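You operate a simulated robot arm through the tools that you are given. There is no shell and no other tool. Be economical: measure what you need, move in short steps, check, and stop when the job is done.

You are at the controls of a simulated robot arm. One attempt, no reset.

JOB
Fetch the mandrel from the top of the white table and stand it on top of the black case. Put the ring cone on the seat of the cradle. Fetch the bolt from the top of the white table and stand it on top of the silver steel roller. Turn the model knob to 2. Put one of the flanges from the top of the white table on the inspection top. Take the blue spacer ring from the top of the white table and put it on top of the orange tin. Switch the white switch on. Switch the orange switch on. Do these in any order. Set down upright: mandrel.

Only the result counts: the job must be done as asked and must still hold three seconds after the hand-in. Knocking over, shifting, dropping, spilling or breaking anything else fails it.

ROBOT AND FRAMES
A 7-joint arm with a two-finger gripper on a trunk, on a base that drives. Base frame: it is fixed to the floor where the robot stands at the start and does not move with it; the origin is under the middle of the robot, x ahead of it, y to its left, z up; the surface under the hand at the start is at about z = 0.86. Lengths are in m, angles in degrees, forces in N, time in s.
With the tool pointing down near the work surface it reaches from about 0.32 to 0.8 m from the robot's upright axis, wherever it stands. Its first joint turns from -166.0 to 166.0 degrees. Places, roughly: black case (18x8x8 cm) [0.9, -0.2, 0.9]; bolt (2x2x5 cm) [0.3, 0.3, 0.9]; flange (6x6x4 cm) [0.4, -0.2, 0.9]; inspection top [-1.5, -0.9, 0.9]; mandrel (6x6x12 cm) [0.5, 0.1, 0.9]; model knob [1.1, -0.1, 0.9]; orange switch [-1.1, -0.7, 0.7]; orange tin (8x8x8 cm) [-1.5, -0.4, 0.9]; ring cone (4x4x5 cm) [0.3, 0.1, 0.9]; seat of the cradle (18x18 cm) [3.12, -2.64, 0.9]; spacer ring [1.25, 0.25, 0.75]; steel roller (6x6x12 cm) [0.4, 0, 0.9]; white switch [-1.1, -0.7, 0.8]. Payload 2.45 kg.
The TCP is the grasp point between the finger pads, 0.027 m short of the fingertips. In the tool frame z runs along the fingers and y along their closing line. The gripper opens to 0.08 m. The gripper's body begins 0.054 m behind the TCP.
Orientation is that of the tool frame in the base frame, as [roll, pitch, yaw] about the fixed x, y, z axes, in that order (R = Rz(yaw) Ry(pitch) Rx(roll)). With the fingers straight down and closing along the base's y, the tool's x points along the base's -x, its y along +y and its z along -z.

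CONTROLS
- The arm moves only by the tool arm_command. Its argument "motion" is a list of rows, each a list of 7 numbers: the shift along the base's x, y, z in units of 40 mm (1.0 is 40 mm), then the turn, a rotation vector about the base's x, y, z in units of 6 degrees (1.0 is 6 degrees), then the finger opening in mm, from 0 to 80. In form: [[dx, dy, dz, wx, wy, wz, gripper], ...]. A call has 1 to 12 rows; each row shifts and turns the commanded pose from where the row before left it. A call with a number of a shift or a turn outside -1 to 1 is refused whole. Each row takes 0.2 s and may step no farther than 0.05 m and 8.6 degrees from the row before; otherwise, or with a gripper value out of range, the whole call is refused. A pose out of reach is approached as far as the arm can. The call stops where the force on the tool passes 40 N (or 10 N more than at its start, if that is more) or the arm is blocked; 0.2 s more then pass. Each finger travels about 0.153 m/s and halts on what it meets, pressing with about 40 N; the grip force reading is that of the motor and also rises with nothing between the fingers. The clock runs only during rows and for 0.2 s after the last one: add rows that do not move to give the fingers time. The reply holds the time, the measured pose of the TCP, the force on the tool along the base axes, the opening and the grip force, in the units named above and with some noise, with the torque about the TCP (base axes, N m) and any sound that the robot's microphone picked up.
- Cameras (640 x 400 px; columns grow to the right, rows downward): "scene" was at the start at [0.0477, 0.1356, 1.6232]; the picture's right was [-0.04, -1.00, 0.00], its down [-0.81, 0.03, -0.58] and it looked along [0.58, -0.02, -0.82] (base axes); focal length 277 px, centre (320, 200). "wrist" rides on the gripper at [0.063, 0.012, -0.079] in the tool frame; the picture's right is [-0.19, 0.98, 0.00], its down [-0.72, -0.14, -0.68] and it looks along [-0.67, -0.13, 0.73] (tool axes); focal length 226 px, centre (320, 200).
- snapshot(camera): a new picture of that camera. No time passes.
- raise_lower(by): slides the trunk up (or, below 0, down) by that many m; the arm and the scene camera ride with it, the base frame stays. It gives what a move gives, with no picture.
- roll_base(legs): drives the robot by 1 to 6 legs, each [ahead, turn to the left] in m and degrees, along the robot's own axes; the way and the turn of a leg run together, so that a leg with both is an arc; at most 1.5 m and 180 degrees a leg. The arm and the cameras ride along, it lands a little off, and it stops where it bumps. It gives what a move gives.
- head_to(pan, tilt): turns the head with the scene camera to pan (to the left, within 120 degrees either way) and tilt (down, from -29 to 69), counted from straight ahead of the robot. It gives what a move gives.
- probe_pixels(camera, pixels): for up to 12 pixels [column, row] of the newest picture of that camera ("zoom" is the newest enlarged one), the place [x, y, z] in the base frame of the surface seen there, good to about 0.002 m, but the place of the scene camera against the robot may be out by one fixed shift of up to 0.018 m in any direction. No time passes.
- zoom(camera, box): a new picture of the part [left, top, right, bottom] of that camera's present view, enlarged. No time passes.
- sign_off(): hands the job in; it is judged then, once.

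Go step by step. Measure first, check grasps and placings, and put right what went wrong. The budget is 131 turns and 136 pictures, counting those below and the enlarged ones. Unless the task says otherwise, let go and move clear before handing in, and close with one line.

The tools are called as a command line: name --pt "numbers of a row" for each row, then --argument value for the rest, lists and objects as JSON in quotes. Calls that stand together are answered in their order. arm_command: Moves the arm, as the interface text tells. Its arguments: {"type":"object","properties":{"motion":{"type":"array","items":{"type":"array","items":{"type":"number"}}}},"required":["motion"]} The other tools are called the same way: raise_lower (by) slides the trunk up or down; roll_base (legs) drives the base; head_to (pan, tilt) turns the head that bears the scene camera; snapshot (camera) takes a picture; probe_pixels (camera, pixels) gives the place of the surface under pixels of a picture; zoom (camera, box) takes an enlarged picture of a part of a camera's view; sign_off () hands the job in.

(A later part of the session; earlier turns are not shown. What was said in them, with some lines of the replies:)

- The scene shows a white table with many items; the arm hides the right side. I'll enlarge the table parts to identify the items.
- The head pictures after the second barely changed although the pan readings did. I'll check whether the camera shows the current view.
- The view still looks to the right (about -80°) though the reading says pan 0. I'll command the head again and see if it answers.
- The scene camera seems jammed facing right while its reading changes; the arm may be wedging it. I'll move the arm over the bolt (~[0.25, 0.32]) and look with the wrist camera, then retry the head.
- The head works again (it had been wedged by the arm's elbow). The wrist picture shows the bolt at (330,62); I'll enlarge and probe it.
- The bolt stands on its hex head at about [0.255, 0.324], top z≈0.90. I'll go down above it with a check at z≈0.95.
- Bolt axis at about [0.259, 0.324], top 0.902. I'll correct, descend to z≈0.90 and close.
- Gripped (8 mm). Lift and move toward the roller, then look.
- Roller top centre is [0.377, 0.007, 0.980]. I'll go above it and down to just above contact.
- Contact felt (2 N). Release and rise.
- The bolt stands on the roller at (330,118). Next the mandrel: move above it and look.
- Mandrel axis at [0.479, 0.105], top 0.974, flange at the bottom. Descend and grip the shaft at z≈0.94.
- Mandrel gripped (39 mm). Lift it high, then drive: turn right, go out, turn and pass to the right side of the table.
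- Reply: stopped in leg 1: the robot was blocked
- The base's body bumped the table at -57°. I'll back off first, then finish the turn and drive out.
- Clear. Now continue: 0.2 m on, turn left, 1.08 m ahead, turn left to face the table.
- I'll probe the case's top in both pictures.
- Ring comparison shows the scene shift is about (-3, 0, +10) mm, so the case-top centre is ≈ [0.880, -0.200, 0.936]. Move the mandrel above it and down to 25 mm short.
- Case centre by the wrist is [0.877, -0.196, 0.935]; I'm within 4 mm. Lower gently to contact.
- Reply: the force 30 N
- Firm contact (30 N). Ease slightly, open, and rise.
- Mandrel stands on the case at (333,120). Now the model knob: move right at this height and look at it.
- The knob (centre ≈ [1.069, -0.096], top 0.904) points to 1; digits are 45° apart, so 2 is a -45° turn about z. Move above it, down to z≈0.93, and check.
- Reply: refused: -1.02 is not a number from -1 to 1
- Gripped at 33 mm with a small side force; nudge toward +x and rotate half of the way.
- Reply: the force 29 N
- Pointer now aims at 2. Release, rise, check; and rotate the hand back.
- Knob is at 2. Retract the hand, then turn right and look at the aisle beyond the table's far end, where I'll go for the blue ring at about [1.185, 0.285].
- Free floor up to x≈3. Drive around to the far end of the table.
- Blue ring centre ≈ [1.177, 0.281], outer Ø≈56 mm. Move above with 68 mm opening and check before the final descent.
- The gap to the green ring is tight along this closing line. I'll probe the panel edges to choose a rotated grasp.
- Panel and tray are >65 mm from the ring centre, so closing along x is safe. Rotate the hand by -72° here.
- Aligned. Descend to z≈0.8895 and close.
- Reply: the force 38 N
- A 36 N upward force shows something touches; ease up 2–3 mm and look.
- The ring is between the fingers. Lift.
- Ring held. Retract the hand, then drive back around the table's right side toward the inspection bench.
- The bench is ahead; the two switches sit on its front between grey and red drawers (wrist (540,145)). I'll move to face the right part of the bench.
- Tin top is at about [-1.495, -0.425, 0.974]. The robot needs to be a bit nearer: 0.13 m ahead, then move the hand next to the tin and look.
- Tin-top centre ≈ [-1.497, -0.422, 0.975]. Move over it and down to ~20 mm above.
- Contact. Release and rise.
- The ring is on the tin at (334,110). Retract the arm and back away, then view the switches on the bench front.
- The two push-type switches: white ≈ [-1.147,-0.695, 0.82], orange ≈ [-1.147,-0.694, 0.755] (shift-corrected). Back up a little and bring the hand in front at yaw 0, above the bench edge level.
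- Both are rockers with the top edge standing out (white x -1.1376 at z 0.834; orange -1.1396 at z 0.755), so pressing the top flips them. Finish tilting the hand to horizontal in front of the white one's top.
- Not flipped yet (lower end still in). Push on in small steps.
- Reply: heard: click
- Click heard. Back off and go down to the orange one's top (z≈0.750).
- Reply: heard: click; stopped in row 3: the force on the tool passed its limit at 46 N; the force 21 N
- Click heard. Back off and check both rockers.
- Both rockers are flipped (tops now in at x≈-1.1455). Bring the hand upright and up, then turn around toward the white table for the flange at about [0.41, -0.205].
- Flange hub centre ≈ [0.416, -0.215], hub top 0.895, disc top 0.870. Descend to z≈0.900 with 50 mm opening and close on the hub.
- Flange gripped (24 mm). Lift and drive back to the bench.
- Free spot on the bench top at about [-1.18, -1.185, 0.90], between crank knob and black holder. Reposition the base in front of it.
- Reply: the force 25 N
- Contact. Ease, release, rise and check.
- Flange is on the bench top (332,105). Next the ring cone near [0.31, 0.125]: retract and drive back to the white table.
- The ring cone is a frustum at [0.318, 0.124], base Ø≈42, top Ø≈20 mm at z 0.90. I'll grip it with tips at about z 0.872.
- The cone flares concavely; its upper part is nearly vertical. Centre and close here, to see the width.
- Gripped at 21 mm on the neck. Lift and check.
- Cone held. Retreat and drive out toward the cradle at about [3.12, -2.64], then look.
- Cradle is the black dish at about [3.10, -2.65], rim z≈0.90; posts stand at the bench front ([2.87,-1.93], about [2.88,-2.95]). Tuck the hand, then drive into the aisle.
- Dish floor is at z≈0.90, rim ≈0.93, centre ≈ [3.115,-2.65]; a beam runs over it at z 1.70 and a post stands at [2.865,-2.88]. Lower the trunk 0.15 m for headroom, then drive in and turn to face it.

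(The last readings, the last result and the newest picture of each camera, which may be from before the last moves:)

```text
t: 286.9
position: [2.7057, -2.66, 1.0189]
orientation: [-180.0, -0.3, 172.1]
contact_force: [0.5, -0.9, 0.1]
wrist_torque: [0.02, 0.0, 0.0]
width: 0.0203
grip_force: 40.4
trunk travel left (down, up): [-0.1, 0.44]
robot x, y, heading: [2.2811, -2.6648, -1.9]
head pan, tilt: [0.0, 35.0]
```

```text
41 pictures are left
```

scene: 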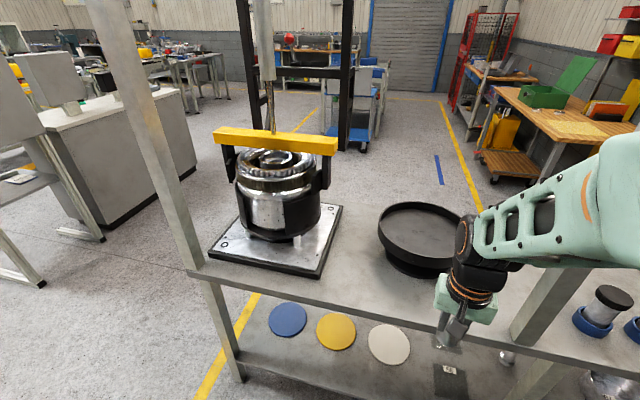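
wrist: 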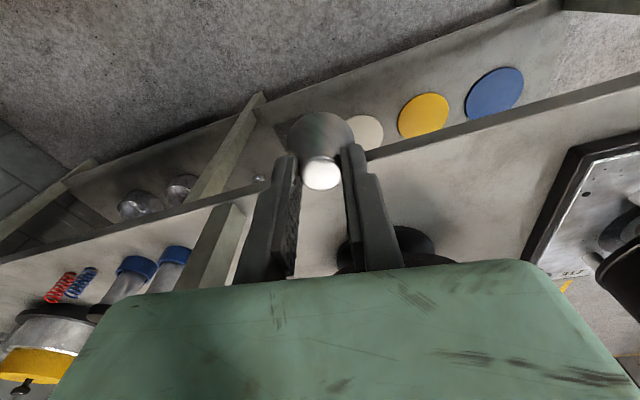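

Forward 0.17 m, then look again with the wrist camera.

roll_base --legs '[[0.17, 1.5]]'

arm_command --pt "0 0.1 0.6 0 0 0 10" --pt "0.5 0.1 0.6 0 0 0 10" --pt "0.8 0 0 0 0 0 10" --pt "0.8 0 0 0 0 0 10" --pt "0 0 0 0 0 0 10"

snapshot --camera "wrist"

snapshot --camera "scene"

```text
t: 288.3
position: [2.8742, -2.6499, 1.0192]
orientation: [180.0, -0.5, 173.8]
contact_force: [0.1, -1.0, -0.1]
wrist_torque: [0.02, 0.01, -0.03]
width: 0.0204
grip_force: 40.0
trunk travel left (down, up): [-0.1, 0.44]
robot x, y, heading: [2.4501, -2.6684, -0.1]
head pan, tilt: [0.0, 35.0]
```

```text
t: 289.5
position: [2.9555, -2.6431, 1.0679]
orientation: [-179.9, -0.3, 173.9]
contact_force: [0.4, 0.1, -0.4]
wrist_torque: [0.02, 0.0, 0.0]
width: 0.0204
grip_force: 39.8
trunk travel left (down, up): [-0.1, 0.44]
robot x, y, heading: [2.4527, -2.6709, 0.0]
head pan, tilt: [0.0, 35.0]
```

```text
40 pictures are left
```

wrist: 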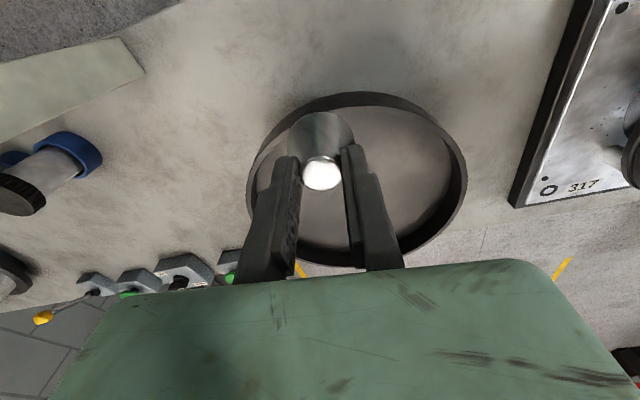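

```text
39 pictures are left
```

scene: 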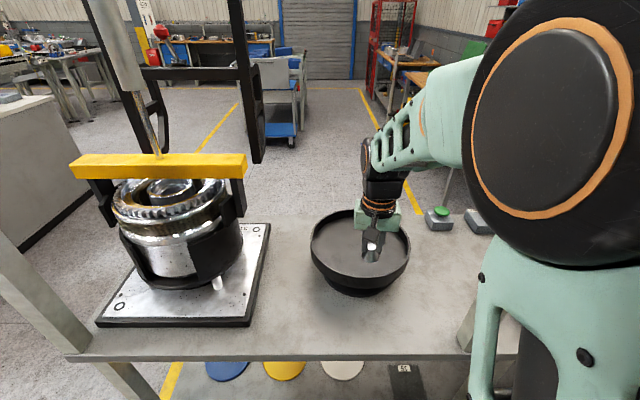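

probe_pixels --camera "wrist" --pixels '[[250, 190], [464, 170], [375, 98], [340, 258], [390, 160], [420, 200], [400, 120], [318, 230], [262, 180], [445, 160]]'

```text
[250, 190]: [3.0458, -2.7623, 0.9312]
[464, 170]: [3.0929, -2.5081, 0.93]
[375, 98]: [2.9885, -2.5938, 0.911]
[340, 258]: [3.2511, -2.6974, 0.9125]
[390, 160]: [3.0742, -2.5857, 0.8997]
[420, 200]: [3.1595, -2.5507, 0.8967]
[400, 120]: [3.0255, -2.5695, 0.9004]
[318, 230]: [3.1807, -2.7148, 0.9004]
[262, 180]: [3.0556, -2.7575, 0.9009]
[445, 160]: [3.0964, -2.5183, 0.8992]
```

Dish centre ≈ [3.12, -2.64], floor z 0.90. Move the cone over it and down close to the floor.

arm_command --pt "0.83 0.02 0 0 0 0 10" --pt "0.83 0.02 0 0 0 0 10" --pt "0.83 0.02 0 0 0 0 10" --pt "0.83 0 0 0 0 0 10" --pt "0.8 0 0 0 0 0 10" --pt "0 0 -0.9 0 0 0 10" --pt "0 0 -0.9 0 0 0 10" --pt "0 0 -0.8 0 0 0 10" --pt "0 0 0 0 0 0 10"

snapshot --camera "wrist"

```text
t: 291.5
position: [3.1198, -2.6377, 0.964]
orientation: [180.0, -0.5, 173.7]
contact_force: [0.2, -0.7, 0.0]
wrist_torque: [0.01, 0.01, 0.01]
width: 0.0202
grip_force: 39.8
trunk travel left (down, up): [-0.1, 0.44]
robot x, y, heading: [2.4502, -2.6687, -0.1]
head pan, tilt: [0.0, 35.0]
```

```text
38 pictures are left
```

wrist: 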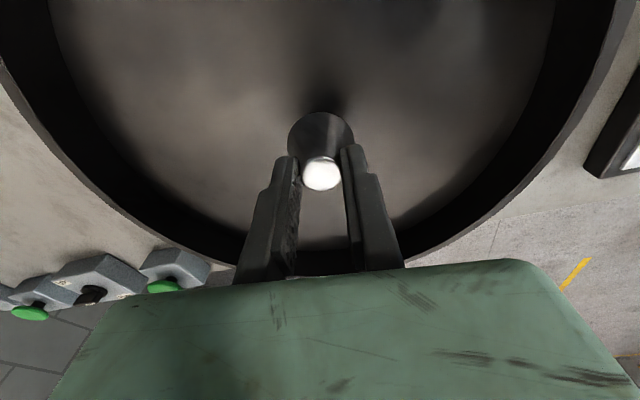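

arm_command --pt "0 0 -0.25 0 0 0 10" --pt "0 0 -0.05 0 0 0 10" --pt "0 0 -0.05 0 0 0 10" --pt "0 0 0 0 0 0 10"

```text
t: 292.5
position: [3.1221, -2.6394, 0.9517]
orientation: [179.9, -0.2, 173.9]
contact_force: [-0.3, 0.3, 12.5]
wrist_torque: [0.09, -0.04, -0.01]
width: 0.0202
grip_force: 39.7
trunk travel left (down, up): [-0.1, 0.44]
robot x, y, heading: [2.4521, -2.6692, -0.5]
head pan, tilt: [0.0, 35.0]
```

Contact (12 N). Release, rise, check.

arm_command --pt "0 0 0 0 0 0 30" --pt "0 0 0 0 0 0 60" --pt "0 0 0 0 0 0 60" --pt "0 0 1 0 0 0 60" --pt "0 0 1 0 0 0 60" --pt "0 0 1 0 0 0 60" --pt "-0.8 0 0.3 0 0 0 60" --pt "-0.8 0 0 0 0 0 60"

snapshot --camera "wrist"

```text
t: 294.3
position: [3.0555, -2.6396, 1.0827]
orientation: [-180.0, -0.4, 173.8]
contact_force: [1.1, 0.5, 0.1]
wrist_torque: [0.0, -0.07, 0.02]
width: 0.0601
grip_force: 0.1
trunk travel left (down, up): [-0.1, 0.44]
robot x, y, heading: [2.4503, -2.6688, -0.4]
head pan, tilt: [0.0, 35.0]
```

```text
37 pictures are left
```

wrist: 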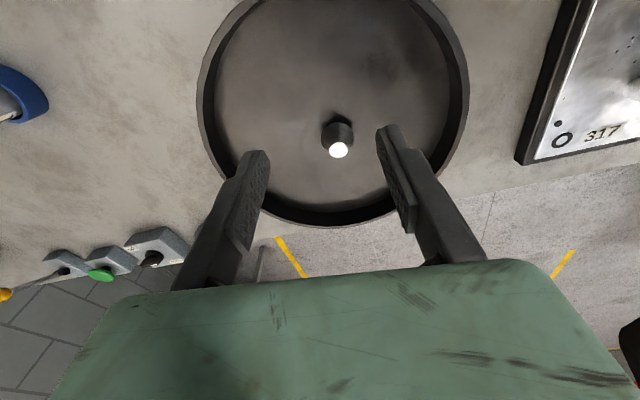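

The cone stands near the dish centre at (338,140), and the hand is clear. All the other placings were checked after release, so I'm handing in.

sign_off

```text
The job is handed in.
```

All eight tasks are done and handed in; I checked each by camera after letting go. I took the inspection top to be the bench's own surface and set the flange there. I took "on" for both switches to be top pressed in, since each clicked and flipped. Early on, the base bumped the table once while turning, and nothing on it appeared to move.
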